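You operate a simulated robot arm through the tools that you are given. There is no shell and no other tool. Be economical: measure what you need, move in short steps, check, and stop when the job is done.

The job below is to be done with a simulated robot arm. You get a single attempt, and the scene is never put back.

TASK
Make room on the desk: push the three stands and the white box back.
Fine: each about a hand further from the desk's edge.

It is judged by the outcome, as a careful person would: the job done as asked, and still so three seconds after it is handed in. It fails if anything else is knocked over, pushed out of place, dropped, spilled or broken.

THE ROBOT
A 7-joint arm with a two-finger parallel gripper, fixed in place. Base frame: the origin is at the foot of the arm, x ahead of it, y to its left, z up; the work surface is at about z = 0.75. Units: m, degrees, N and s.
With the tool pointing down near the work surface it reaches from about 0.34 to 0.78 m from the base axis. Its first joint turns from -166.0 to 166.0 degrees. Payload 3.91 kg.
Tool frame: the origin (TCP) lies between the finger pads and is the grasp point; the fingertips stand 0.03 m ahead of it; z points along the fingers, y is the line along which they close. The gripper opens to 0.11 m. The fingers are 0.02 m wide and 0.01 m thick; the gripper's body (0.048 by 0.112 m) begins 0.055 m behind the TCP.
Orientation is told as [roll, pitch, yaw] about the base's x, y, z axes, in that order, counted from this pose: with the fingers straight down and closing along the base's y, the tool's x points along the base's -x, its y along +y and its z along -z.

THE INTERFACE
- The arm moves only by the tool send_rows. Its argument "increments" is a list of rows, each an object (a shift or turn left out is 0, a gripper value left out holds the last) with "translation": the shift along the tool's x, y, z in m, a list of three; "delta_rot": the turn, a rotation vector about the tool's x, y, z in degrees, a list of three. In form: [{"translation": [tx, ty, tz], "delta_rot": [ax, ay, az]}, ...]. A call has 1 to 12 rows; each row is the pose to reach, as a shift and turn from the pose commanded when the call began, along the tool's axes at that moment. "claw" is the finger opening in m, from 0 to 0.11, set as the call begins (left out, the last holds). Rows are played at 5 a second. More than 0.05 m and 8.6 degrees between two rows, or a gripper value outside its range, and nothing of the call is played. A pose out of reach is approached as far as the arm can. The call stops where the force on the tool passes 40 N (or 10 N more than at its start, if that is more) or the arm is blocked; 0.2 s more then pass. The fingers move at their own pace (about 0.153 m/s each) and stop on an object; they squeeze with about 20 N. The grip force told is the motor's: it shows also when the fingers shut on nothing. Time passes only in rows, and 0.2 s behind the last, so rows that repeat a pose let the fingers close. It gives the time, the measured TCP pose, the force on the tool (base axes), the opening and the grip force at its end, in the units of the frame above (readings bear some noise), and new pictures: "pictures" is both (left out), scene, wrist or none.
- Cameras (640 x 400 px; columns grow to the right, rows downward): "scene" is fixed at [0.0473, -0.6495, 1.2997]; the picture's right is [0.80, -0.59, 0.00], its down [-0.19, -0.26, -0.95] and it looks along [0.56, 0.76, -0.32] (base axes); focal length 337 px, centre (320, 200). "wrist" rides on the gripper at [-0.036, 0, -0.057] in the tool frame; the picture's right is [0.00, -1.00, 0.00], its down [0.97, 0.00, -0.24] and it looks along [0.24, 0.00, 0.97] (tool axes); focal length 218 px, centre (320, 200).
- raise_lower(by): slides the trunk up (or, below 0, down) by that many m; the arm rides with it, the base frame stays. It gives what a move gives, with no picture.
- pixel_to_xyz(camera, pixels): for up to 12 pixels [column, row] of the newest picture of that camera ("zoom" is the newest enlarged one), the place [x, y, z] in the base frame of the surface seen there, good to about 0.002 m. It takes no simulated time.
- enlarge(camera, box): a new picture of the part [left, top, right, bottom] of that camera's present view, enlarged. It takes no simulated time.
- sign_off(): hands the job in; it is judged then, once.

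Go step by step. Measure first, check grasps and placings, and put right what went wrong. The budget is 80 turns and 150 pictures, counting those below and the enlarged ones. Unless the task says otherwise, let go and move clear before handing in, and close with one line.

The tools are called by a JSON object that holds its "method" and its "body". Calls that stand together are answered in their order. send_rows: Moves the arm, as the interface text tells. Its arguments: {"type":"object","properties":{"increments":{"type":"array"},"claw":{"type":"number"},"pictures":{"type":"string","enum":["both","scene","wrist","none"]}},"required":["increments"]} The other tools are called the same way: raise_lower (by) slides the trunk up or down; pixel_to_xyz (camera, pixels) gives the place of the surface under pixels of a picture; enlarge (camera, box) takes an enlarged picture of a part of a camera's view; sign_off () hands the job in.

At the start:

```text
t: 0.0
position: [0.421, 0.2453, 1.0553]
orientation: [-0.1, 0.0, 0.0]
wrist_force: [-0.8, 0.6, 0.7]
grip_width: 0.11
grasp_force: 0.1
trunk travel left (down, up): [-0.55, 0.06]
```

scene: 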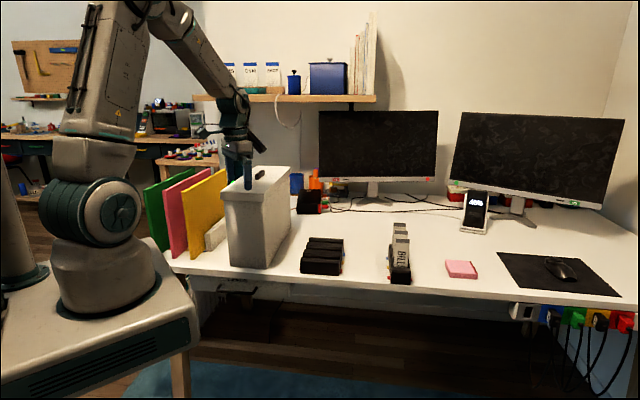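
wrist: 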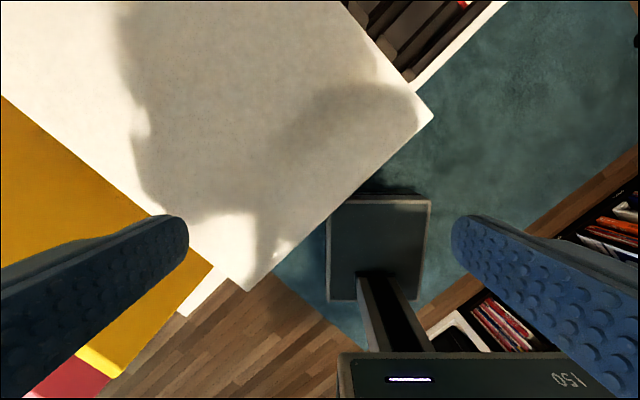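

The pictures show green, pink and yellow upright pieces (150–230, 170–250) next to a white box (258,215). I'll enlarge these and the other possible stands to find out what they are.

{"method": "enlarge", "body": {"camera": "scene", "box": [130, 150, 310, 280]}}

{"method": "enlarge", "body": {"camera": "scene", "box": [280, 170, 500, 300]}}

{"method": "pixel_to_xyz", "body": {"camera": "scene", "pixels": [[229, 265], [263, 267], [291, 225], [224, 195], [266, 196], [291, 168], [189, 258], [171, 258], [161, 250], [215, 246], [192, 274], [420, 291]]}}

```text
3.08 times, centred on (220, 215) of scene
```

zoom: 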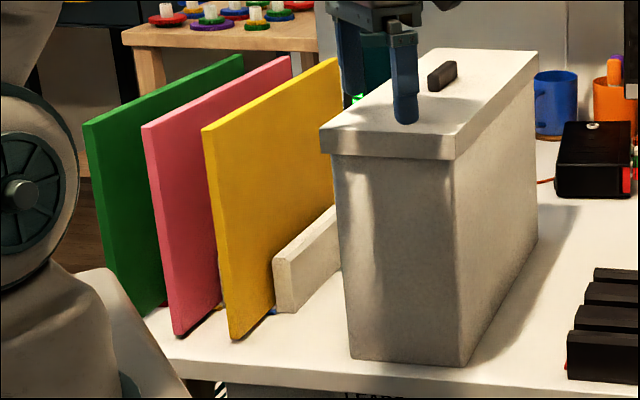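

```text
2.91 times, centred on (390, 235) of scene
```

zoom: 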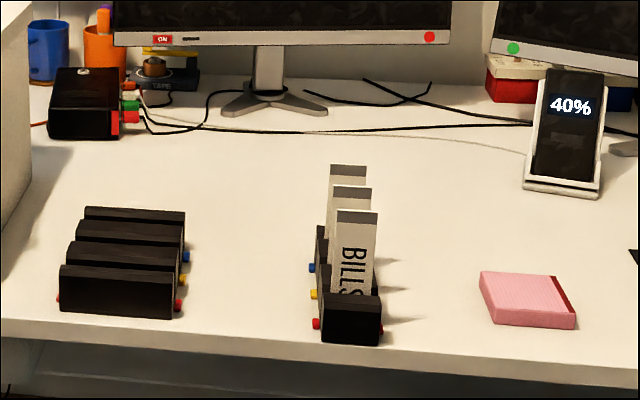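

```text
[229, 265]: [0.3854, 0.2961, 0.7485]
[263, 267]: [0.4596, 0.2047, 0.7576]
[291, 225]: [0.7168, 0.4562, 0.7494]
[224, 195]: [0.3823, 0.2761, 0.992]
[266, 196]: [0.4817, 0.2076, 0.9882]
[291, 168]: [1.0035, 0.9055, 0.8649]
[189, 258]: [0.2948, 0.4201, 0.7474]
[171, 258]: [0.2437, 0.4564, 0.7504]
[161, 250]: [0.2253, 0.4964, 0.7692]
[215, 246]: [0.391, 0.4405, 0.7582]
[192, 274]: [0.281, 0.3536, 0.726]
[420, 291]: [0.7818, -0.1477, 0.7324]
```

The third stand looks like the white folder rack: it has coloured pegs like the two black racks. The desk edge runs along (1,-1), so "back" is (+1,+1)/√2. Next I'll measure each item and the space behind it.

{"method": "pixel_to_xyz", "body": {"camera": "zoom", "pixels": [[62, 309], [172, 316], [62, 268], [172, 271], [185, 213], [88, 208], [185, 245], [322, 340], [380, 342], [380, 298], [322, 295], [320, 228]]}}

{"method": "pixel_to_xyz", "body": {"camera": "zoom", "pixels": [[348, 168], [350, 190], [356, 213], [60, 135], [115, 137], [180, 130], [330, 134], [420, 132], [225, 110], [328, 112], [500, 148], [530, 190]]}}

{"method": "enlarge", "body": {"camera": "scene", "box": [140, 200, 300, 300]}}

```text
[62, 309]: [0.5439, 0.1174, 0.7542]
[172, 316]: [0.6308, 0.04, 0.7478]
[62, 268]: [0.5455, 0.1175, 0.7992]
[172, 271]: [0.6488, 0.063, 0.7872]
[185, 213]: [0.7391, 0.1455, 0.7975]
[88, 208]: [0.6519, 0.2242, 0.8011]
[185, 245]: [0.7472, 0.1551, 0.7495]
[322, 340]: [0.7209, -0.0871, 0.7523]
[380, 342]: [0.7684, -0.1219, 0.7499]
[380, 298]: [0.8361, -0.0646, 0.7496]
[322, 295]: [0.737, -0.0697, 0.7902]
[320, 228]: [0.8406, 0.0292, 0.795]
```

```text
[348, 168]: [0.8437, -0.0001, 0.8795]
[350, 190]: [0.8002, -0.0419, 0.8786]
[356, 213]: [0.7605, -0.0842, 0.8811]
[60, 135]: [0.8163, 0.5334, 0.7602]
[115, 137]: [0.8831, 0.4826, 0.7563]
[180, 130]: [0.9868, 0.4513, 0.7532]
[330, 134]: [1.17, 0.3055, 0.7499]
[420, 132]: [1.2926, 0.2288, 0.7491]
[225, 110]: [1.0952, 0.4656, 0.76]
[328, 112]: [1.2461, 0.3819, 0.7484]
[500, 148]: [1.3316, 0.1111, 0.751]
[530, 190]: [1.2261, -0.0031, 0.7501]
```

```text
4.00 times, centred on (220, 250) of scene
```

zoom: 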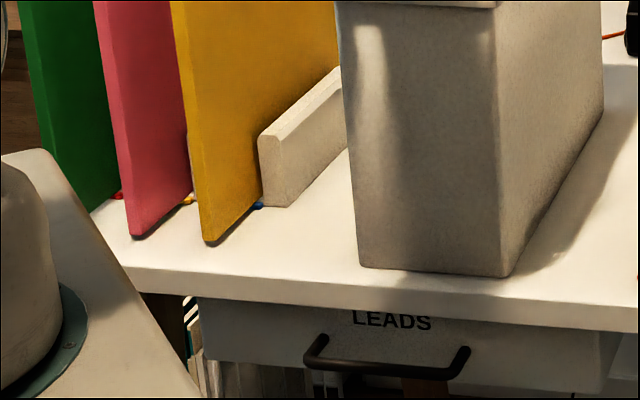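

The racks and box sit 2–6 cm from the edge, which is at (x+y)/√2 ≈ 0.449. I can't see what is behind the box and folders, so I'll raise the tool, turn it to face "back" and look with the wrist camera.

{"method": "send_rows", "body": {"increments": [{"translation": [0, 0, -0.03], "delta_rot": [0, 0, -7.5]}, {"translation": [0, 0, -0.06], "delta_rot": [0, 0, -15]}, {"translation": [0, 0, -0.09], "delta_rot": [0, 0, -22.5]}, {"translation": [0, 0, -0.12], "delta_rot": [0, 0, -30]}, {"translation": [0, 0, -0.12], "delta_rot": [0, 0, -37.5]}, {"translation": [0, 0, -0.12], "delta_rot": [0, 0, -45]}], "claw": 0, "pictures": "none"}}

{"method": "send_rows", "body": {"increments": [{"delta_rot": [0, -8, 0]}, {"delta_rot": [0, -16, 0]}, {"delta_rot": [0, -24, 0]}, {"delta_rot": [0, -32, 0]}, {"delta_rot": [0, -40, 0]}, {"delta_rot": [0, -45, 0]}]}}

```text
t: 1.4
position: [0.4211, 0.246, 1.1749]
orientation: [-0.1, 0.0, 45.1]
wrist_force: [-0.1, -0.1, 0.3]
grip_width: 0.0
grasp_force: 20.0
trunk travel left (down, up): [-0.55, 0.06]
```

```text
t: 2.8
position: [0.4194, 0.2448, 1.1753]
orientation: [-0.1, -45.1, 45.0]
wrist_force: [0.1, -0.7, -0.7]
grip_width: 0.0
grasp_force: 19.9
trunk travel left (down, up): [-0.55, 0.06]
```

scene: 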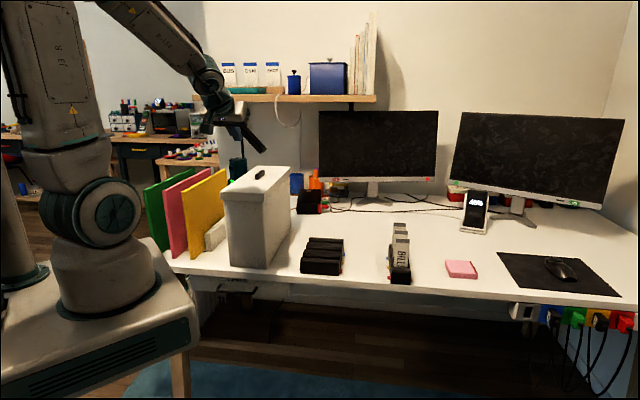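
wrist: 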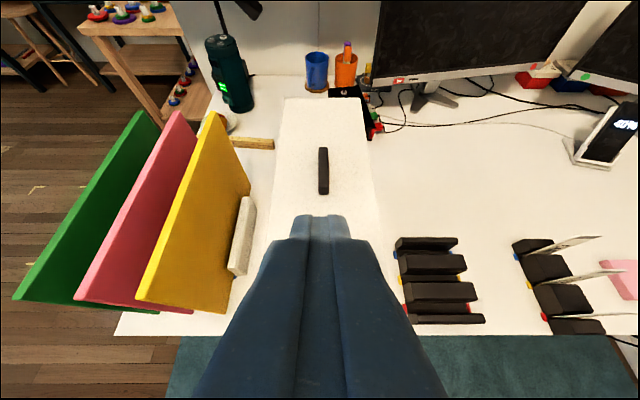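

This view shows items behind the folders: a wooden bar at (250,143), something round at (225,120) and a bottle at (230,80). I'll enlarge and measure them.

{"method": "enlarge", "body": {"camera": "wrist", "box": [170, 30, 410, 180]}}

{"method": "pixel_to_xyz", "body": {"camera": "wrist", "pixels": [[232, 138], [273, 138], [272, 148], [235, 147], [226, 122], [235, 128], [240, 110], [317, 90], [345, 88], [330, 96], [363, 138], [250, 200]]}}

{"method": "pixel_to_xyz", "body": {"camera": "wrist", "pixels": [[15, 298], [80, 300], [140, 300], [138, 112], [177, 113], [213, 114], [250, 190], [233, 270], [245, 198], [287, 98], [362, 98], [380, 240]]}}

```text
2.67 times, centred on (290, 105) of wrist
```

zoom: 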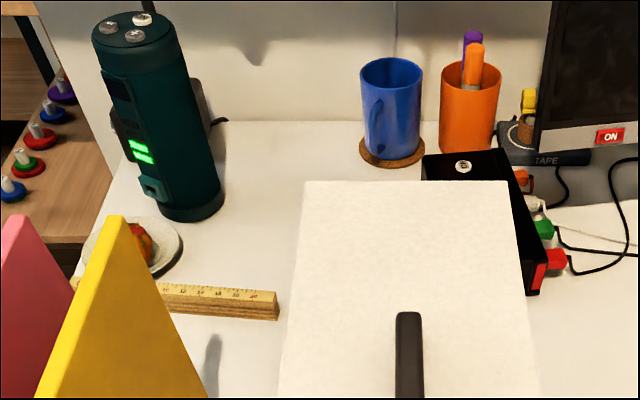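

```text
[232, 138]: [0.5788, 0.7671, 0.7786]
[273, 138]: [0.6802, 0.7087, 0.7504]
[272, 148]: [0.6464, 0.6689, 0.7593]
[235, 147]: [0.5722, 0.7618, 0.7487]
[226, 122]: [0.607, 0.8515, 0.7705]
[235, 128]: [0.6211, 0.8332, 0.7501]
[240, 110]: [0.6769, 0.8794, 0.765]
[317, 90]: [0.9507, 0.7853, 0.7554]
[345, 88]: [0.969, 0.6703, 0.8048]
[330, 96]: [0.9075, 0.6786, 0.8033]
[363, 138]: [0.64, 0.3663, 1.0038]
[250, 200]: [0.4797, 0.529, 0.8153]
```

```text
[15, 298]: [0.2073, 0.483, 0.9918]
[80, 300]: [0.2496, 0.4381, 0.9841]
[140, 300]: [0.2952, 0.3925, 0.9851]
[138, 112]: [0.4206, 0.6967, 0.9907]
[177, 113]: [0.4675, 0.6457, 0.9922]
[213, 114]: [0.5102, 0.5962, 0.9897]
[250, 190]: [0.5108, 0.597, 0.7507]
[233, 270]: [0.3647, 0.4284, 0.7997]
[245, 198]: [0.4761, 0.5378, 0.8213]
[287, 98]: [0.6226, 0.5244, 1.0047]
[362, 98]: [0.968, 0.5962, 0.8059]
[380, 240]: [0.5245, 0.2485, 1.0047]
```

Behind the folders there is about 15 cm to the ruler at d≈0.93. Behind the box there is about 12 cm to the black power box at d≈0.954. A 10 cm push fits for all of them. I'll start with the empty rack, fingers spread and tilted 45° forward, and first move above its front.

{"method": "pixel_to_xyz", "body": {"camera": "scene", "pixels": [[293, 202], [296, 203], [290, 201], [320, 282], [400, 288], [230, 273], [278, 172], [289, 167], [283, 230], [341, 274]]}}

{"method": "send_rows", "body": {"increments": [{"translation": [0.0066, -0.0394, -0.0066]}, {"translation": [0.0132, -0.0788, -0.0132]}, {"translation": [0.0198, -0.1182, -0.0198]}, {"translation": [0.0264, -0.1577, -0.0264]}, {"translation": [0.033, -0.1971, -0.033]}, {"translation": [0.0396, -0.2365, -0.0396]}, {"translation": [0.0686, -0.2365, -0.0106]}, {"translation": [0.0976, -0.2365, 0.0184]}, {"translation": [0.1266, -0.2365, 0.0474]}, {"translation": [0.1556, -0.2365, 0.0764]}, {"translation": [0.1846, -0.2365, 0.1054]}, {"translation": [0.2136, -0.2365, 0.1344]}], "claw": 0.07}}

```text
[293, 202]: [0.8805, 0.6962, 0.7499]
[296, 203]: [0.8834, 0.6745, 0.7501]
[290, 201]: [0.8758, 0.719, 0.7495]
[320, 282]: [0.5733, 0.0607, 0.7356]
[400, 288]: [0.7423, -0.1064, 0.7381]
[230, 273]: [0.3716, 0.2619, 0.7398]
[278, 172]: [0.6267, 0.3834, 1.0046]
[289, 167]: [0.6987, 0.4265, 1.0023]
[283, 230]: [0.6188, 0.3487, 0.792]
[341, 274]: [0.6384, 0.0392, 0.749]
```

```text
t: 5.4
position: [0.5494, 0.0399, 0.9262]
orientation: [-0.1, -45.0, 45.1]
wrist_force: [0.6, -0.1, 0.2]
grip_width: 0.0702
grasp_force: 0.1
trunk travel left (down, up): [-0.55, 0.06]
```

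scene: 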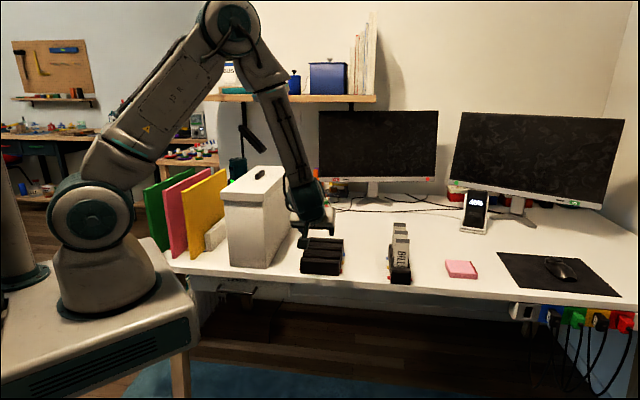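
wrist: 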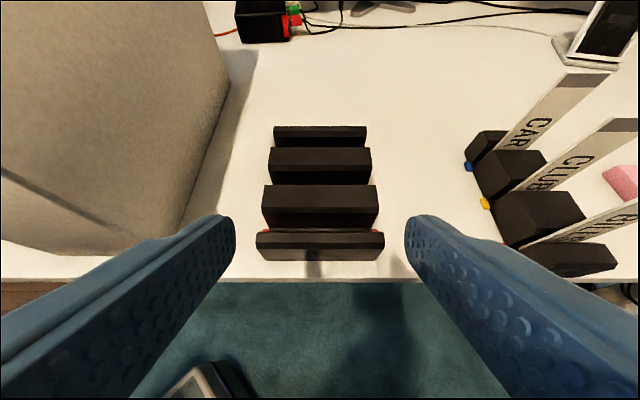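

The empty rack is centred under the tool (columns 257–383, row 245). I'll measure its front face and the bills rack from this view before descending.

{"method": "pixel_to_xyz", "body": {"camera": "wrist", "pixels": [[258, 258], [320, 258], [382, 258], [320, 238], [320, 276], [275, 130], [365, 130], [532, 248], [616, 266], [570, 275], [470, 155], [500, 132]]}}

{"method": "enlarge", "body": {"camera": "wrist", "box": [240, 100, 640, 290]}}

```text
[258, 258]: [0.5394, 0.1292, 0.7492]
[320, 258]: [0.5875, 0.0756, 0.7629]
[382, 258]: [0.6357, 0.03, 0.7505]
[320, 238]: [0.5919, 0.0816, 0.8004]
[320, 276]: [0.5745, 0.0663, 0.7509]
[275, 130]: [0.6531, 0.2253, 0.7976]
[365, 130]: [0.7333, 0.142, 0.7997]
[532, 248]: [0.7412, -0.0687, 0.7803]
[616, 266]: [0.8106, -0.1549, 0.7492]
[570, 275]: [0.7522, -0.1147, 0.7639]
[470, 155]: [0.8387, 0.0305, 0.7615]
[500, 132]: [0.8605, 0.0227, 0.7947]
```

```text
1.60 times, centred on (440, 195) of wrist
```

zoom: 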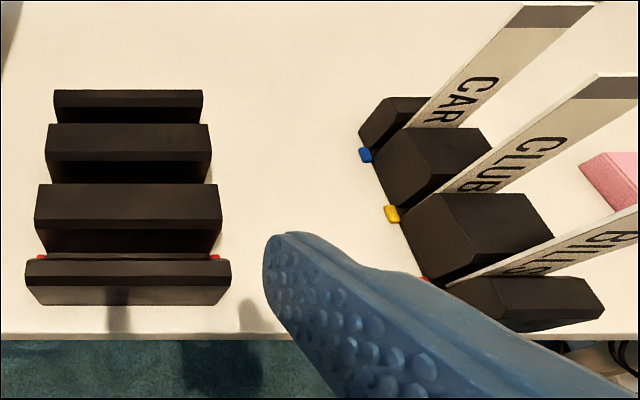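

The empty rack's front face is at d≈0.470, centred at s≈0.359, and the tool is aligned with it. I'll descend in front of it.

{"method": "send_rows", "body": {"increments": [{"translation": [0.025, 0, 0.025]}, {"translation": [0.05, 0, 0.05]}, {"translation": [0.075, 0, 0.075]}, {"translation": [0.0905, 0, 0.0905]}], "claw": 0.07}}

```text
t: 6.4
position: [0.5492, 0.0401, 0.8]
orientation: [-0.1, -45.0, 45.0]
wrist_force: [0.7, -0.2, 0.3]
grip_width: 0.0701
grasp_force: 0.0
trunk travel left (down, up): [-0.55, 0.06]
```

scene: 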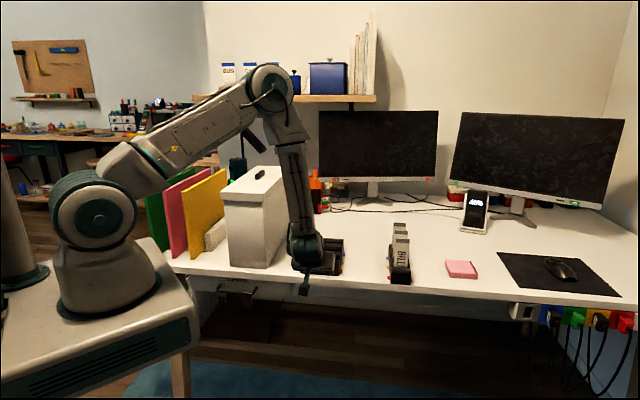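
wrist: 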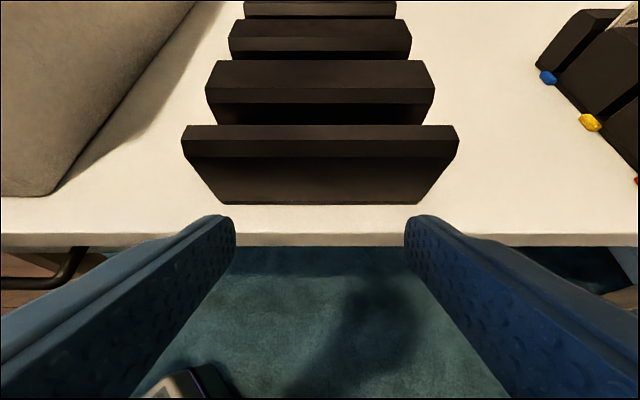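

The tips are in front of the front block at z≈0.779 and symmetric about it. I'll push along the back direction by 0.10 and then check.

{"method": "send_rows", "body": {"increments": [{"translation": [-0.0085, 0, 0.0085]}, {"translation": [-0.017, 0, 0.017]}, {"translation": [-0.0255, 0, 0.0255]}, {"translation": [-0.034, 0, 0.034]}, {"translation": [-0.0425, 0, 0.0425]}, {"translation": [-0.051, 0, 0.051]}, {"translation": [-0.0595, 0, 0.0595]}, {"translation": [-0.068, 0, 0.068]}, {"translation": [-0.0735, 0, 0.0735]}]}}

```text
t: 8.4
position: [0.6211, 0.1117, 0.7998]
orientation: [0.0, -45.0, 45.0]
wrist_force: [-0.3, -0.8, -0.3]
grip_width: 0.07
grasp_force: 0.2
trunk travel left (down, up): [-0.55, 0.06]
```

scene: 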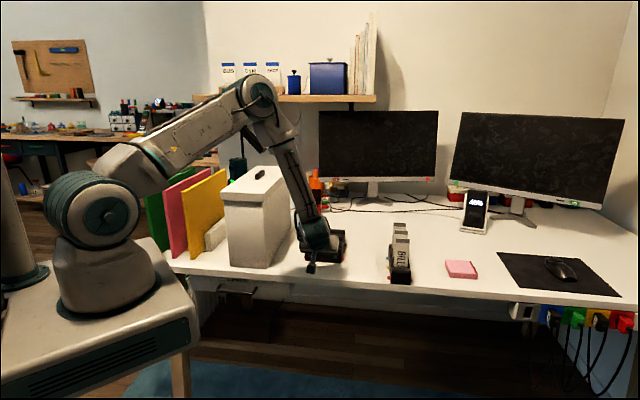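
wrist: 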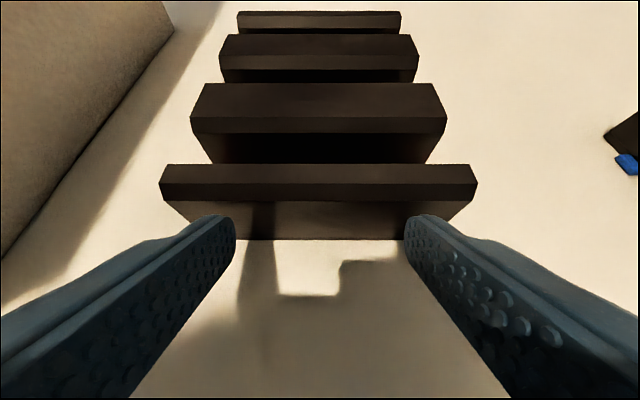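

The rack is sliding straight with both fingers touching it. I'll push another 2.8 cm and measure.

{"method": "send_rows", "body": {"increments": [{"translation": [-0.0085, 0, 0.0085]}, {"translation": [-0.0165, 0, 0.0165]}, {"translation": [-0.0165, 0, 0.0165]}]}}

{"method": "pixel_to_xyz", "body": {"camera": "wrist", "pixels": [[260, 236], [320, 236], [390, 236], [180, 180], [460, 180]]}}

```text
t: 9.2
position: [0.6379, 0.1277, 0.802]
orientation: [0.0, -44.9, 44.9]
wrist_force: [-0.4, -0.4, -0.8]
grip_width: 0.0698
grasp_force: 0.0
trunk travel left (down, up): [-0.55, 0.06]
```

scene: 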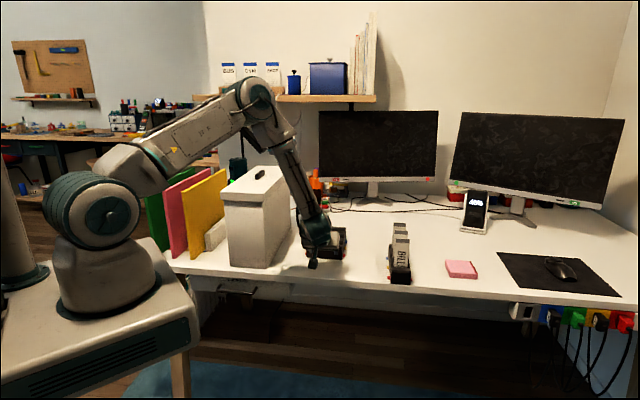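
wrist: 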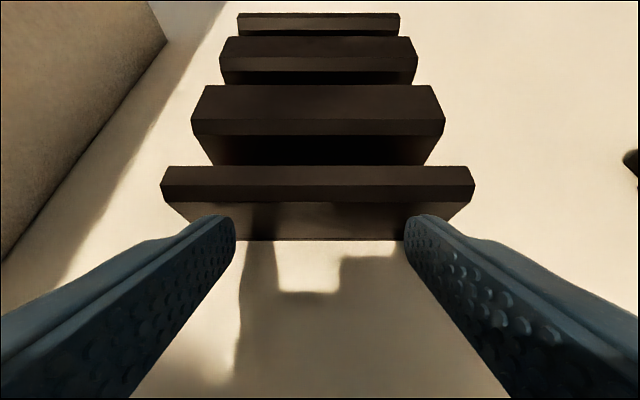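

```text
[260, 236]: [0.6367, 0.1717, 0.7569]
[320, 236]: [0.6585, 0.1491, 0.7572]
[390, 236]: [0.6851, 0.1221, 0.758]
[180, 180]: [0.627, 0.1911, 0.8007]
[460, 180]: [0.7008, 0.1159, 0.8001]
```

The empty rack's front is now at d≈0.571, which is 10 cm further back, and it is straight. I'll back off, rise and move over the front of the bills rack.

{"method": "send_rows", "body": {"increments": [{"translation": [0.03, 0, -0.03]}, {"translation": [0.0, 0, -0.06]}, {"translation": [-0.03, 0, -0.09]}, {"translation": [-0.06, 0, -0.12]}, {"translation": [-0.05, -0.04, -0.13]}, {"translation": [-0.04, -0.08, -0.14]}, {"translation": [-0.03, -0.12, -0.15]}, {"translation": [-0.02, -0.16, -0.16]}, {"translation": [-0.01, -0.2, -0.17]}, {"translation": [-0.002, -0.24, -0.178]}, {"translation": [-0.002, -0.24, -0.178]}]}}

```text
t: 11.6
position: [0.7173, -0.1294, 0.9268]
orientation: [0.0, -44.9, 45.0]
wrist_force: [-0.3, -0.1, -0.2]
grip_width: 0.0699
grasp_force: 0.0
trunk travel left (down, up): [-0.55, 0.06]
```

scene: 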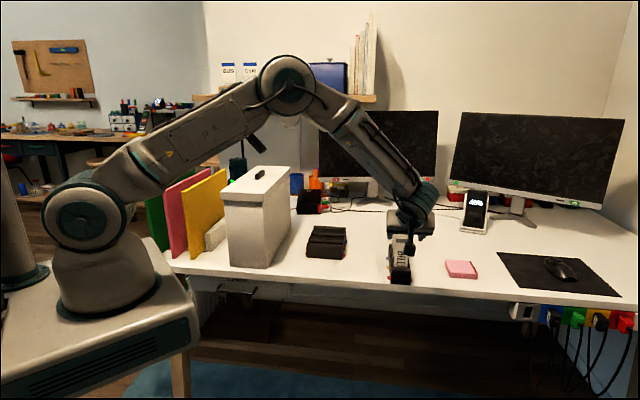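
wrist: 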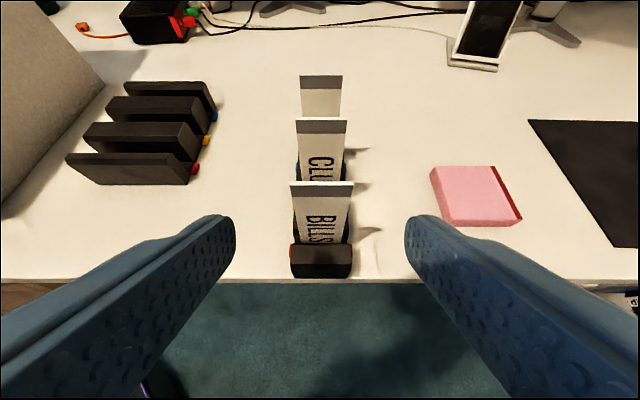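

The bills rack is centred at about (321,262) and nearly aligned. I'll measure its front, narrow the fingers, and check clearances.

{"method": "pixel_to_xyz", "body": {"camera": "wrist", "pixels": [[292, 274], [321, 276], [350, 276], [292, 248], [350, 247], [321, 248], [321, 190], [321, 130], [321, 85], [321, 280], [476, 66], [440, 220]]}}

{"method": "enlarge", "body": {"camera": "wrist", "box": [220, 60, 430, 290]}}

```text
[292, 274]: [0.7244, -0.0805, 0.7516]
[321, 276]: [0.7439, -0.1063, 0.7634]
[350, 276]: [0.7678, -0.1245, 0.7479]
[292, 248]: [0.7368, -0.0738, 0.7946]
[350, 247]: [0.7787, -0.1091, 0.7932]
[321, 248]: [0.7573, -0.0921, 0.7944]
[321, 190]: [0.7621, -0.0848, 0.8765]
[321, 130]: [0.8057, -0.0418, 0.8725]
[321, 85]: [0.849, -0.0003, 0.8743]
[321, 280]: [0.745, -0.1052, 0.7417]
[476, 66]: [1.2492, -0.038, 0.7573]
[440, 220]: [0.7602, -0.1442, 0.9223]
```

```text
1.74 times, centred on (325, 175) of wrist
```

zoom: 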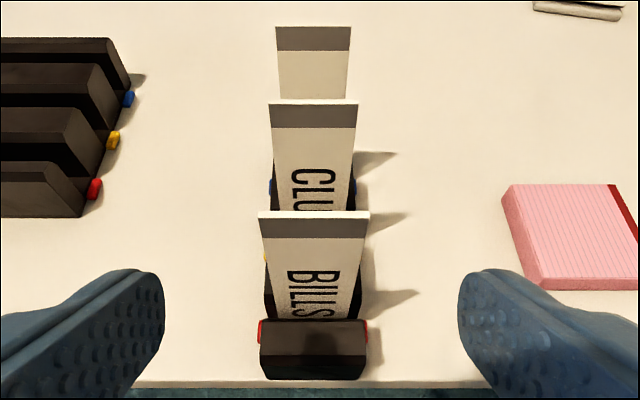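

The rack's front is at d≈0.453, almost flush with the edge, and its centre is at s≈0.600, in line with the tool. I'll narrow the fingers and descend a little further out.

{"method": "send_rows", "body": {"increments": [{"translation": [0.014, -0.002, -0.014]}, {"translation": [0.04, -0.002, 0.01]}, {"translation": [0.065, -0.002, 0.035]}, {"translation": [0.09, -0.002, 0.06]}, {"translation": [0.104, -0.002, 0.0757]}, {"translation": [0.104, -0.002, 0.0757]}], "claw": 0.025}}

```text
t: 13.0
position: [0.7086, -0.1459, 0.8007]
orientation: [0.0, -45.0, 45.0]
wrist_force: [0.1, 0.0, 1.4]
grip_width: 0.0248
grasp_force: 0.0
trunk travel left (down, up): [-0.55, 0.06]
```

scene: 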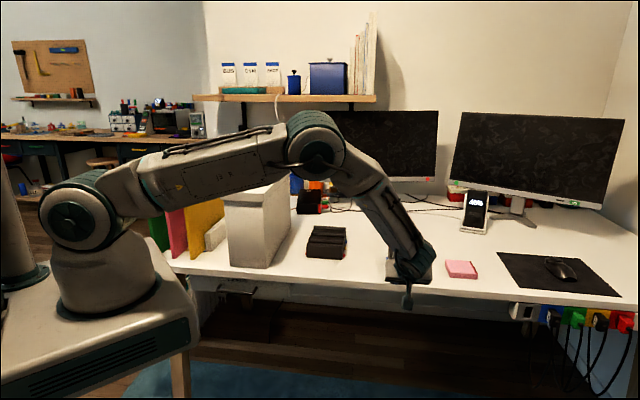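
wrist: 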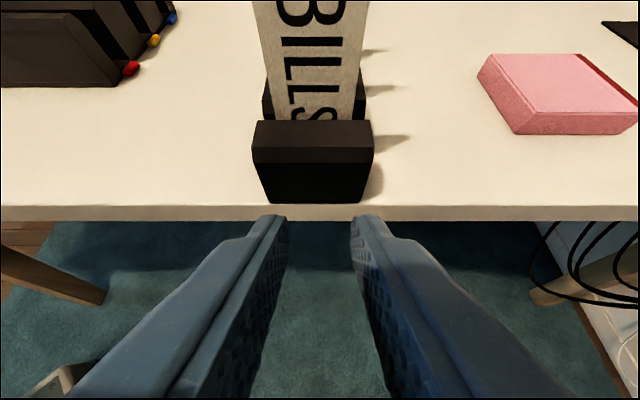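

The fingers are clear and about 3 mm right of centre. I'll correct that and push gently by 0.127.

{"method": "send_rows", "body": {"increments": [{"translation": [-0.0075, 0.003, 0.0075]}, {"translation": [-0.015, 0.003, 0.015]}, {"translation": [-0.0225, 0.003, 0.0225]}, {"translation": [-0.03, 0.003, 0.03]}, {"translation": [-0.0375, 0.003, 0.0375]}, {"translation": [-0.045, 0.003, 0.045]}, {"translation": [-0.0525, 0.003, 0.0525]}, {"translation": [-0.06, 0.003, 0.06]}, {"translation": [-0.0675, 0.003, 0.0675]}, {"translation": [-0.075, 0.003, 0.075]}, {"translation": [-0.0825, 0.003, 0.0825]}, {"translation": [-0.09, 0.003, 0.09]}]}}

```text
t: 15.6
position: [0.7957, -0.0528, 0.8011]
orientation: [0.0, -44.9, 45.0]
wrist_force: [0.6, -1.0, -0.7]
grip_width: 0.0249
grasp_force: 0.2
trunk travel left (down, up): [-0.55, 0.06]
```

scene: 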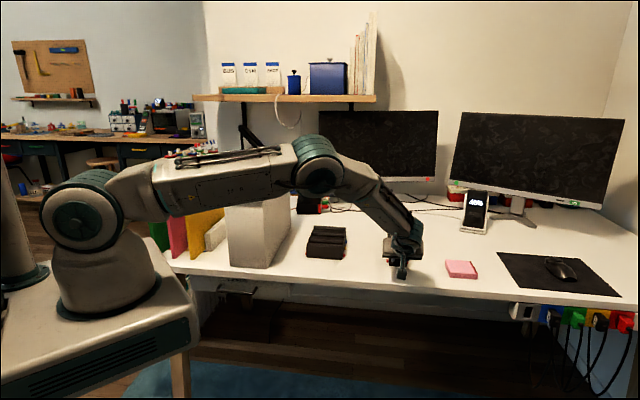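
wrist: 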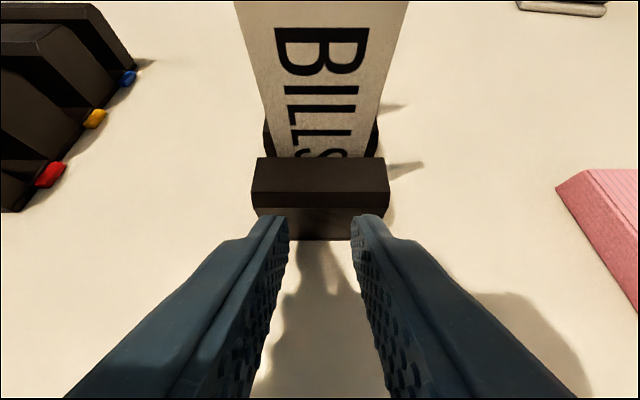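

The bills rack moved straight with its cards upright. I'll measure its front, then back off, rise and look again.

{"method": "pixel_to_xyz", "body": {"camera": "wrist", "pixels": [[262, 218], [320, 236], [378, 205], [320, 165]]}}

{"method": "send_rows", "body": {"increments": [{"translation": [0.03, 0, -0.03]}, {"translation": [0.035, 0, -0.07]}, {"translation": [0.02, 0, -0.11]}, {"translation": [0.005, 0, -0.15]}, {"translation": [-0.007, 0, -0.177]}, {"translation": [-0.007, 0.045, -0.177]}, {"translation": [-0.007, 0.09, -0.177]}, {"translation": [-0.007, 0.135, -0.177]}, {"translation": [-0.007, 0.18, -0.177]}, {"translation": [-0.007, 0.225, -0.177]}, {"translation": [-0.007, 0.225, -0.177]}], "claw": 0.08}}

```text
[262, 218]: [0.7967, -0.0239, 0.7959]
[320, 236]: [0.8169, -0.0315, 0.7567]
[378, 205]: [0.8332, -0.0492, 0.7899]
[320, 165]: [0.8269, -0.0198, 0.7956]
```

```text
t: 18.0
position: [0.5525, 0.0206, 0.9325]
orientation: [0.0, -45.0, 45.0]
wrist_force: [0.1, 0.7, 0.8]
grip_width: 0.0801
grasp_force: 0.1
trunk travel left (down, up): [-0.55, 0.06]
```

scene: 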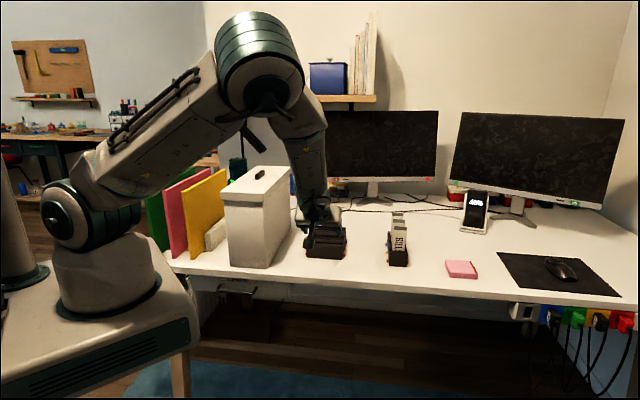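
wrist: 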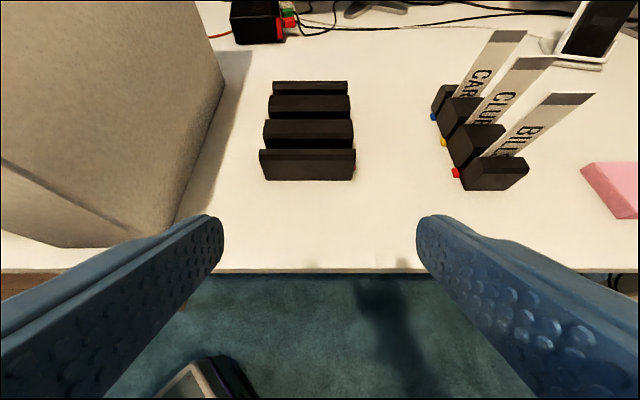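

The bills rack's front is now at d≈0.555, also 10 cm back, and its cards are fine. Next I'll move in front of the white box.

{"method": "send_rows", "body": {"increments": [{"translation": [0.021, 0, -0.021]}, {"translation": [0.021, 0.042, -0.021]}, {"translation": [0.021, 0.084, -0.021]}, {"translation": [0.021, 0.126, -0.021]}, {"translation": [0.021, 0.168, -0.021]}, {"translation": [0.021, 0.21, -0.021]}, {"translation": [0.021, 0.254, -0.021]}, {"translation": [0.021, 0.254, -0.021]}]}}

```text
t: 19.8
position: [0.4231, 0.208, 0.9246]
orientation: [0.0, -45.0, 44.9]
wrist_force: [0.3, 0.4, -0.5]
grip_width: 0.08
grasp_force: 0.0
out of reach, approached as far as the arm can: row 5, 6, 7, 8
trunk travel left (down, up): [-0.55, 0.06]
```

scene: 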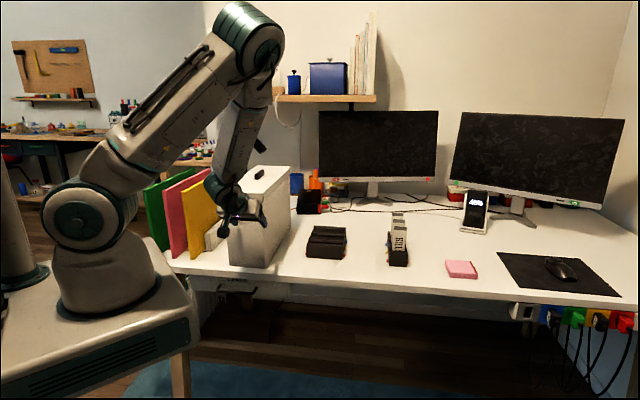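
wrist: 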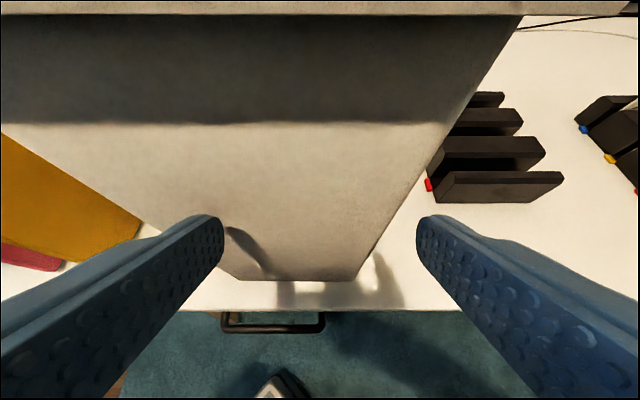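

The 45° tilt can't reach this close to the base, and the tips now sit right at the box front. I'll ease the tilt to 30°, which should let the arm back away.

{"method": "send_rows", "body": {"increments": [{"translation": [0, 0, 0], "delta_rot": [0, 5, 0]}, {"translation": [0, 0, 0], "delta_rot": [0, 10, 0]}, {"translation": [0, 0, 0], "delta_rot": [0, 15, 0]}, {"translation": [0, 0, 0], "delta_rot": [0, 15, 0]}]}}

```text
t: 20.8
position: [0.4246, 0.2081, 0.9262]
orientation: [-0.1, -30.1, 45.0]
wrist_force: [-1.2, 0.2, 0.7]
grip_width: 0.0799
grasp_force: 0.1
trunk travel left (down, up): [-0.55, 0.06]
```

scene: 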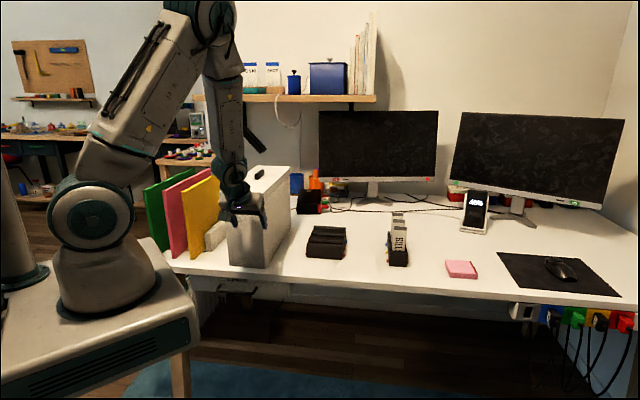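
wrist: 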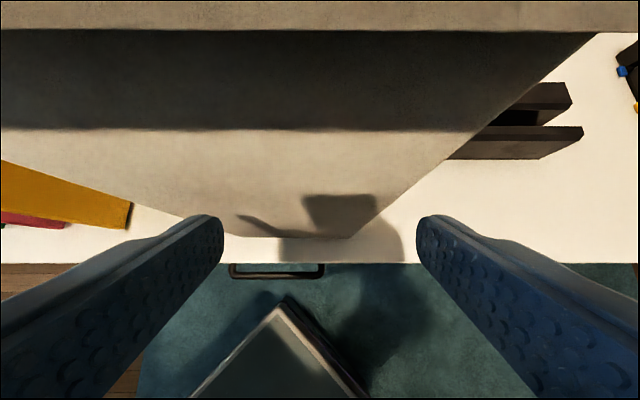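

The tilt is now 30° and the arm is reachable here. I'll back off 3 cm and shift 3 cm left to centre on the box, and also measure its front.

{"method": "pixel_to_xyz", "body": {"camera": "wrist", "pixels": [[240, 234], [348, 235], [300, 230], [300, 130], [300, 15], [300, 28], [594, 34], [440, 160]]}}

{"method": "send_rows", "body": {"increments": [{"translation": [0.013, 0, -0.0075]}, {"translation": [0.026, 0, -0.015]}, {"translation": [0.026, 0.016, -0.015]}, {"translation": [0.026, 0.031, -0.015]}, {"translation": [0.026, 0.031, -0.015]}]}}

```text
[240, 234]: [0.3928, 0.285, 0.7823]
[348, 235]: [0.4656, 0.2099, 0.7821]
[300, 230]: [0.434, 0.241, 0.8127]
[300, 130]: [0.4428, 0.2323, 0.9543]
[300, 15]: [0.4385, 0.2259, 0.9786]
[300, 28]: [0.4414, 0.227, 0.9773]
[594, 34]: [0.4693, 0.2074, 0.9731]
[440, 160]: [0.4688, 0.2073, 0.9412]
```

```text
t: 22.0
position: [0.3819, 0.2085, 0.9253]
orientation: [0.1, -30.0, 45.0]
wrist_force: [0.0, 0.1, 0.2]
grip_width: 0.0798
grasp_force: 0.0
trunk travel left (down, up): [-0.55, 0.06]
```

scene: 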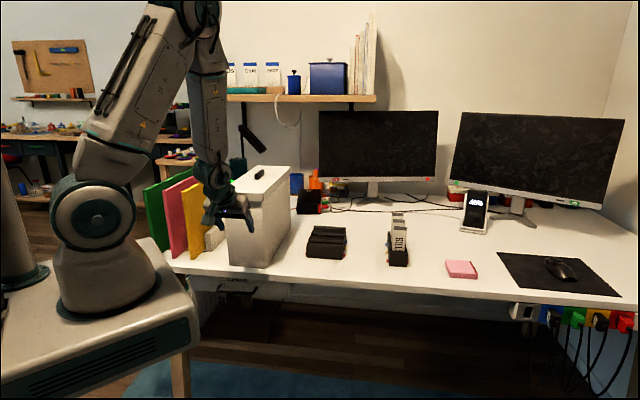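
wrist: 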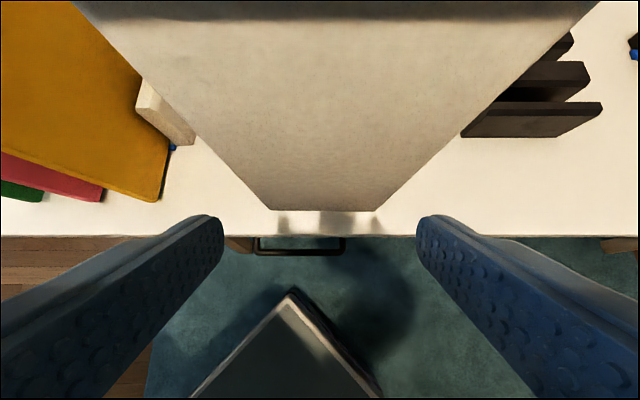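

The tool is centred on the box: its front is at d≈0.478, its centre at s≈0.122, and the lid front at d≈0.470. I'll descend to push it low.

{"method": "send_rows", "body": {"increments": [{"translation": [0.015, 0, 0.026]}, {"translation": [0.03, 0, 0.052]}, {"translation": [0.045, 0, 0.078]}, {"translation": [0.045, 0, 0.078]}]}}

```text
t: 23.0
position: [0.3809, 0.2106, 0.8348]
orientation: [0.0, -30.1, 45.0]
wrist_force: [-0.4, -0.1, 0.6]
grip_width: 0.0798
grasp_force: 0.1
trunk travel left (down, up): [-0.55, 0.06]
```

scene: 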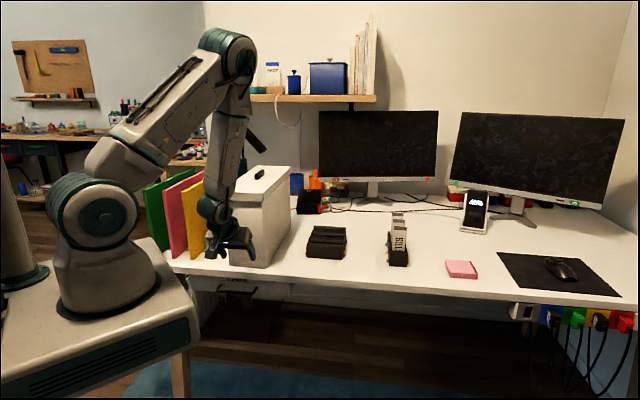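
wrist: 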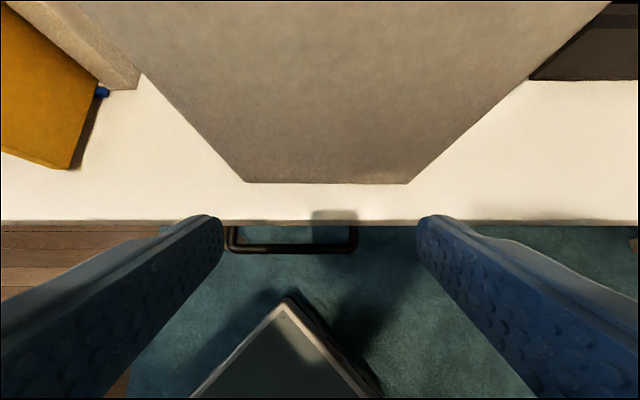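

I'm in position with both fingers inside the box's width. I'll push 0.09, about 5 cm of it in contact, and check the force and heading.

{"method": "send_rows", "body": {"increments": [{"translation": [-0.00866, 0, 0.005]}, {"translation": [-0.01732, 0, 0.01]}, {"translation": [-0.02598, 0, 0.015]}, {"translation": [-0.03464, 0, 0.02]}, {"translation": [-0.0433, 0, 0.025]}, {"translation": [-0.05196, 0, 0.03]}, {"translation": [-0.06062, 0, 0.035]}, {"translation": [-0.06928, 0, 0.04]}, {"translation": [-0.07794, 0, 0.045]}]}}

```text
t: 25.0
position: [0.4451, 0.2719, 0.8341]
orientation: [0.0, -30.0, 45.0]
wrist_force: [-0.7, 0.6, 0.0]
grip_width: 0.0798
grasp_force: 0.1
trunk travel left (down, up): [-0.55, 0.06]
```

scene: 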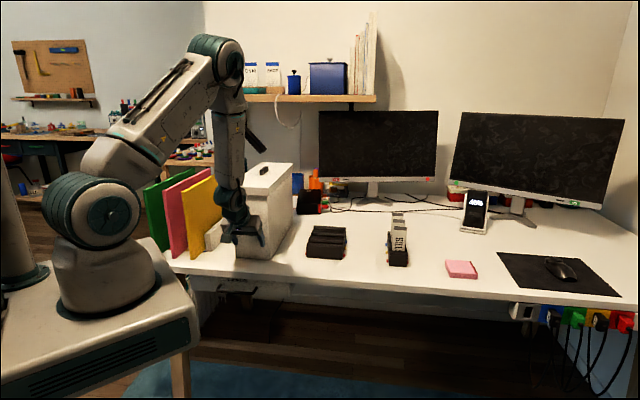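
wrist: 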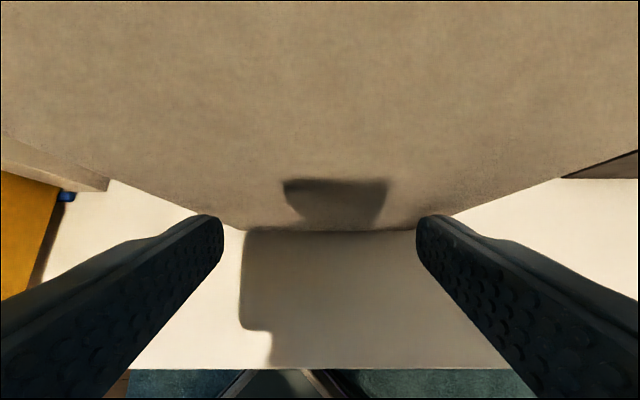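

The box slides straight and easily, with its front now at about d=0.531. I'll push another 4.6 cm, which leaves about 2.5 cm to the black box behind.

{"method": "send_rows", "body": {"increments": [{"translation": [-0.00866, 0, 0.005]}, {"translation": [-0.01732, 0, 0.01]}, {"translation": [-0.02598, 0, 0.015]}, {"translation": [-0.03464, 0, 0.02]}, {"translation": [-0.04, 0, 0.023]}, {"translation": [-0.04, 0, 0.023]}]}}

{"method": "pixel_to_xyz", "body": {"camera": "wrist", "pixels": [[260, 222], [320, 225], [390, 222], [320, 205]]}}

{"method": "enlarge", "body": {"camera": "scene", "box": [140, 150, 360, 290]}}

```text
t: 26.4
position: [0.4782, 0.3061, 0.8345]
orientation: [-0.1, -30.0, 45.0]
wrist_force: [0.4, -0.3, 0.5]
grip_width: 0.0799
grasp_force: 0.0
trunk travel left (down, up): [-0.55, 0.06]
```

scene: 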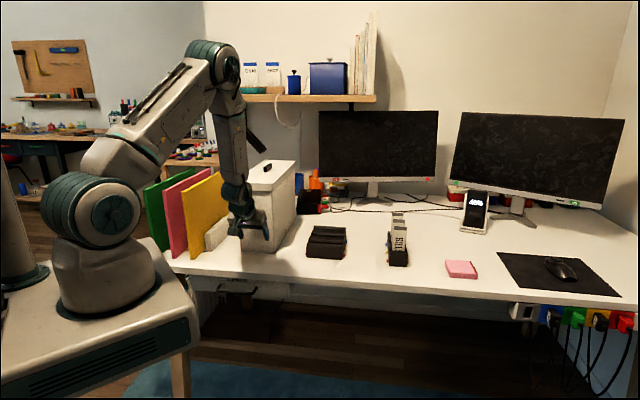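
wrist: 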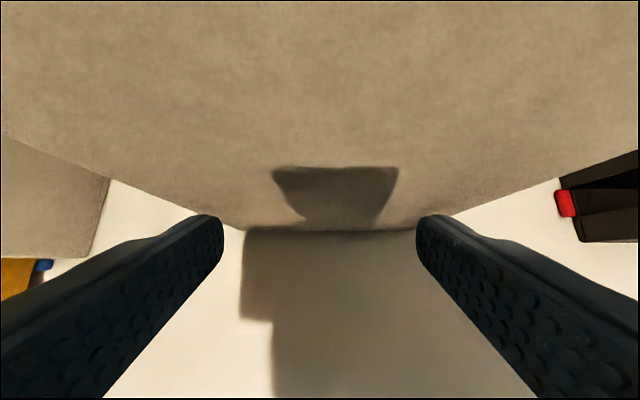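

```text
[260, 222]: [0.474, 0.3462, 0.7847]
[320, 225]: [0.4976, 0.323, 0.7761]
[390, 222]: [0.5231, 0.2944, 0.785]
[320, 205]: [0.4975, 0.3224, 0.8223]
```

```text
2.86 times, centred on (250, 220) of scene
```

zoom: 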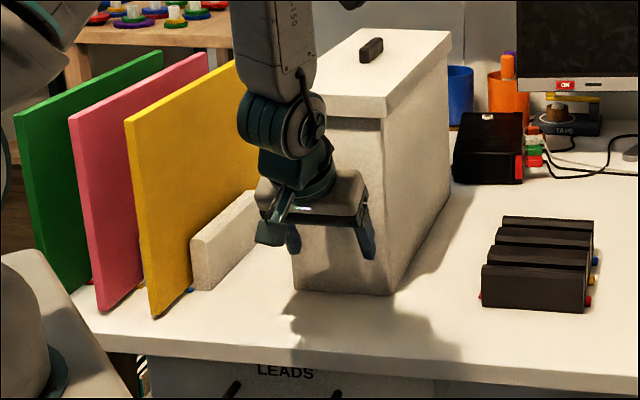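

The box front is now at d≈0.580, 10 cm back, and it is clear of the black box. I'll retreat, rise well above the folders (z 0.99), and move over their front to look.

{"method": "send_rows", "body": {"increments": [{"translation": [0.0433, 0, -0.025]}, {"translation": [0.0866, 0, -0.05]}, {"translation": [0.0633, 0, -0.0904]}, {"translation": [0.04, 0, -0.1308]}, {"translation": [0.0167, 0, -0.1712]}, {"translation": [-0.0066, 0, -0.2116]}, {"translation": [-0.03, 0, -0.252]}, {"translation": [-0.0534, 0, -0.2925]}], "pictures": "none"}}

{"method": "send_rows", "body": {"increments": [{"translation": [0, 0.043, 0]}, {"translation": [0, 0.086, 0]}, {"translation": [0, 0.129, 0]}, {"translation": [0, 0.172, 0]}, {"translation": [0, 0.215, 0]}, {"translation": [0, 0.255, 0]}, {"translation": [0, 0.255, 0]}], "claw": 0.055}}

```text
t: 28.2
position: [0.407, 0.2331, 1.1166]
orientation: [-0.2, -29.9, 45.2]
wrist_force: [-0.7, -1.0, -0.4]
grip_width: 0.0799
grasp_force: 0.0
trunk travel left (down, up): [-0.55, 0.06]
```

```text
t: 29.8
position: [0.2288, 0.4147, 1.1134]
orientation: [0.6, -29.9, 44.4]
wrist_force: [-0.5, -0.1, 0.0]
grip_width: 0.0553
grasp_force: 0.1
trunk travel left (down, up): [-0.55, 0.06]
```

scene: 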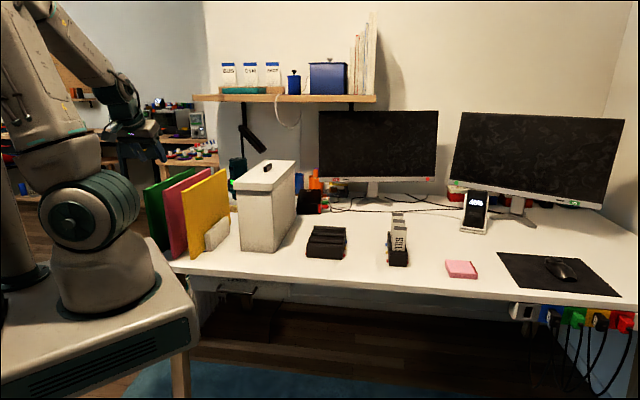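
wrist: 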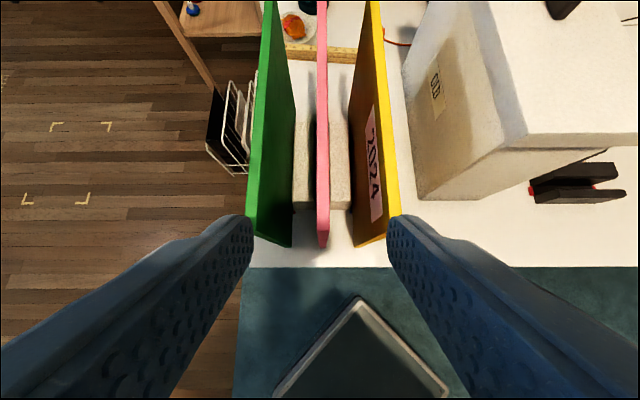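

The view shows the two middle fins between the folders at (302,205) and (340,205). They sit either side of the pink folder, so they suit a symmetric two-finger push. I'll measure them.

{"method": "enlarge", "body": {"camera": "wrist", "box": [220, 40, 440, 280]}}

{"method": "pixel_to_xyz", "body": {"camera": "wrist", "pixels": [[297, 200], [309, 200], [334, 200], [347, 200], [303, 209], [341, 209], [323, 240], [323, 215], [285, 240], [360, 240], [300, 262], [303, 122]]}}

{"method": "pixel_to_xyz", "body": {"camera": "wrist", "pixels": [[318, 200], [327, 200], [318, 150], [252, 200], [262, 200], [391, 190], [398, 200], [243, 268], [257, 255], [390, 262], [325, 60], [325, 244]]}}

```text
1.67 times, centred on (330, 160) of wrist
```

zoom: 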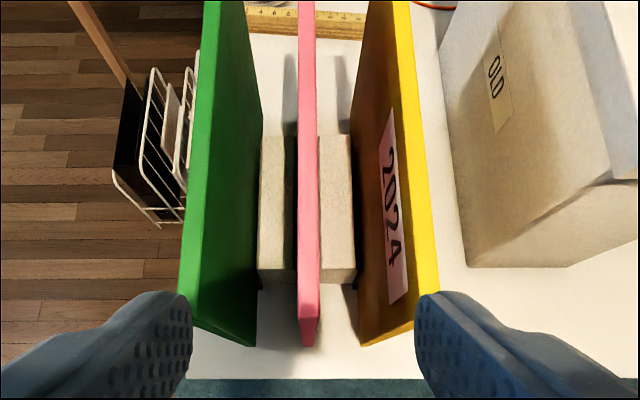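

```text
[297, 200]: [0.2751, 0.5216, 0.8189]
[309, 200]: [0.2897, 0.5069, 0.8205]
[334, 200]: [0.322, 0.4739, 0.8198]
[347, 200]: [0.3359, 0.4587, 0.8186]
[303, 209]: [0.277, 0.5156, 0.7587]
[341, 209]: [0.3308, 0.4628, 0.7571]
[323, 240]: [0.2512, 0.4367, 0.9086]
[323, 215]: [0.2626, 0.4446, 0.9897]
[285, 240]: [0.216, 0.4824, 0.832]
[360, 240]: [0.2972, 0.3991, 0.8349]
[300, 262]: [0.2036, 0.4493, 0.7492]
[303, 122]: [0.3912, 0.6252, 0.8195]
```

```text
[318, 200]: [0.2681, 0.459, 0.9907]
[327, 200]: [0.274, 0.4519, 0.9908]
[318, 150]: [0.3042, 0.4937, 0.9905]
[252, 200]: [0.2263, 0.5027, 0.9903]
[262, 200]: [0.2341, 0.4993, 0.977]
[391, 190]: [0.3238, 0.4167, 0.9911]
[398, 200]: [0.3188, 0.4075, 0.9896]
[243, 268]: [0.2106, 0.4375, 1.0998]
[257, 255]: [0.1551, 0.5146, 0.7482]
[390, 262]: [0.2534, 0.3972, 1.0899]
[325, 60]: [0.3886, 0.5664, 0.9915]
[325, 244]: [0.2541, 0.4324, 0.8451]
```

The fin fronts are at d≈0.563, s≈−0.164 and −0.098 (top z 0.82), and the folder fronts are at d≈0.486. With the tool nearly horizontal (70° tilt), two fingers can straddle the pink folder and push both middle fins without the palm pushing the folders. I'll tilt at height first.

{"method": "send_rows", "body": {"increments": [{"translation": [-0.028, 0, 0.016]}, {"translation": [-0.0566, 0, 0.0327]}, {"translation": [-0.0566, 0, 0.0327], "delta_rot": [0, -8, 0]}, {"translation": [-0.0566, 0, 0.0327], "delta_rot": [0, -16, 0]}, {"translation": [-0.0566, 0, 0.0327], "delta_rot": [0, -24, 0]}, {"translation": [-0.0566, 0, 0.0327], "delta_rot": [0, -32, 0]}, {"translation": [-0.0566, 0, 0.0327], "delta_rot": [0, -40, 0]}, {"translation": [-0.0566, 0, 0.0327], "delta_rot": [0, -40, 0]}], "claw": 0.056}}

```text
t: 31.4
position: [0.2942, 0.4495, 1.1465]
orientation: [26.6, -66.3, 18.3]
wrist_force: [-0.6, -0.5, 0.9]
grip_width: 0.056
grasp_force: 0.1
trunk travel left (down, up): [-0.55, 0.06]
stopped in row 8: the arm was blocked; the commanded pose is now the measured one
```

scene: 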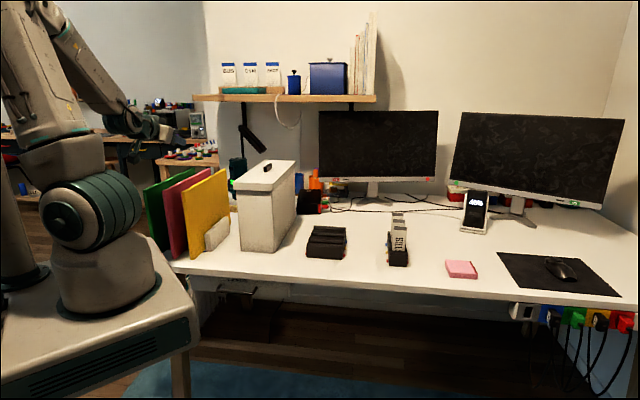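
wrist: 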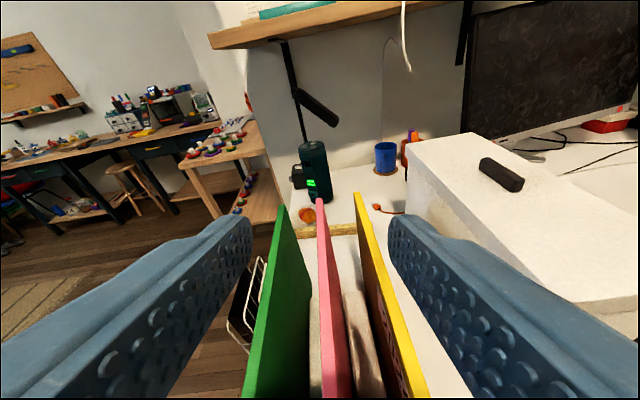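

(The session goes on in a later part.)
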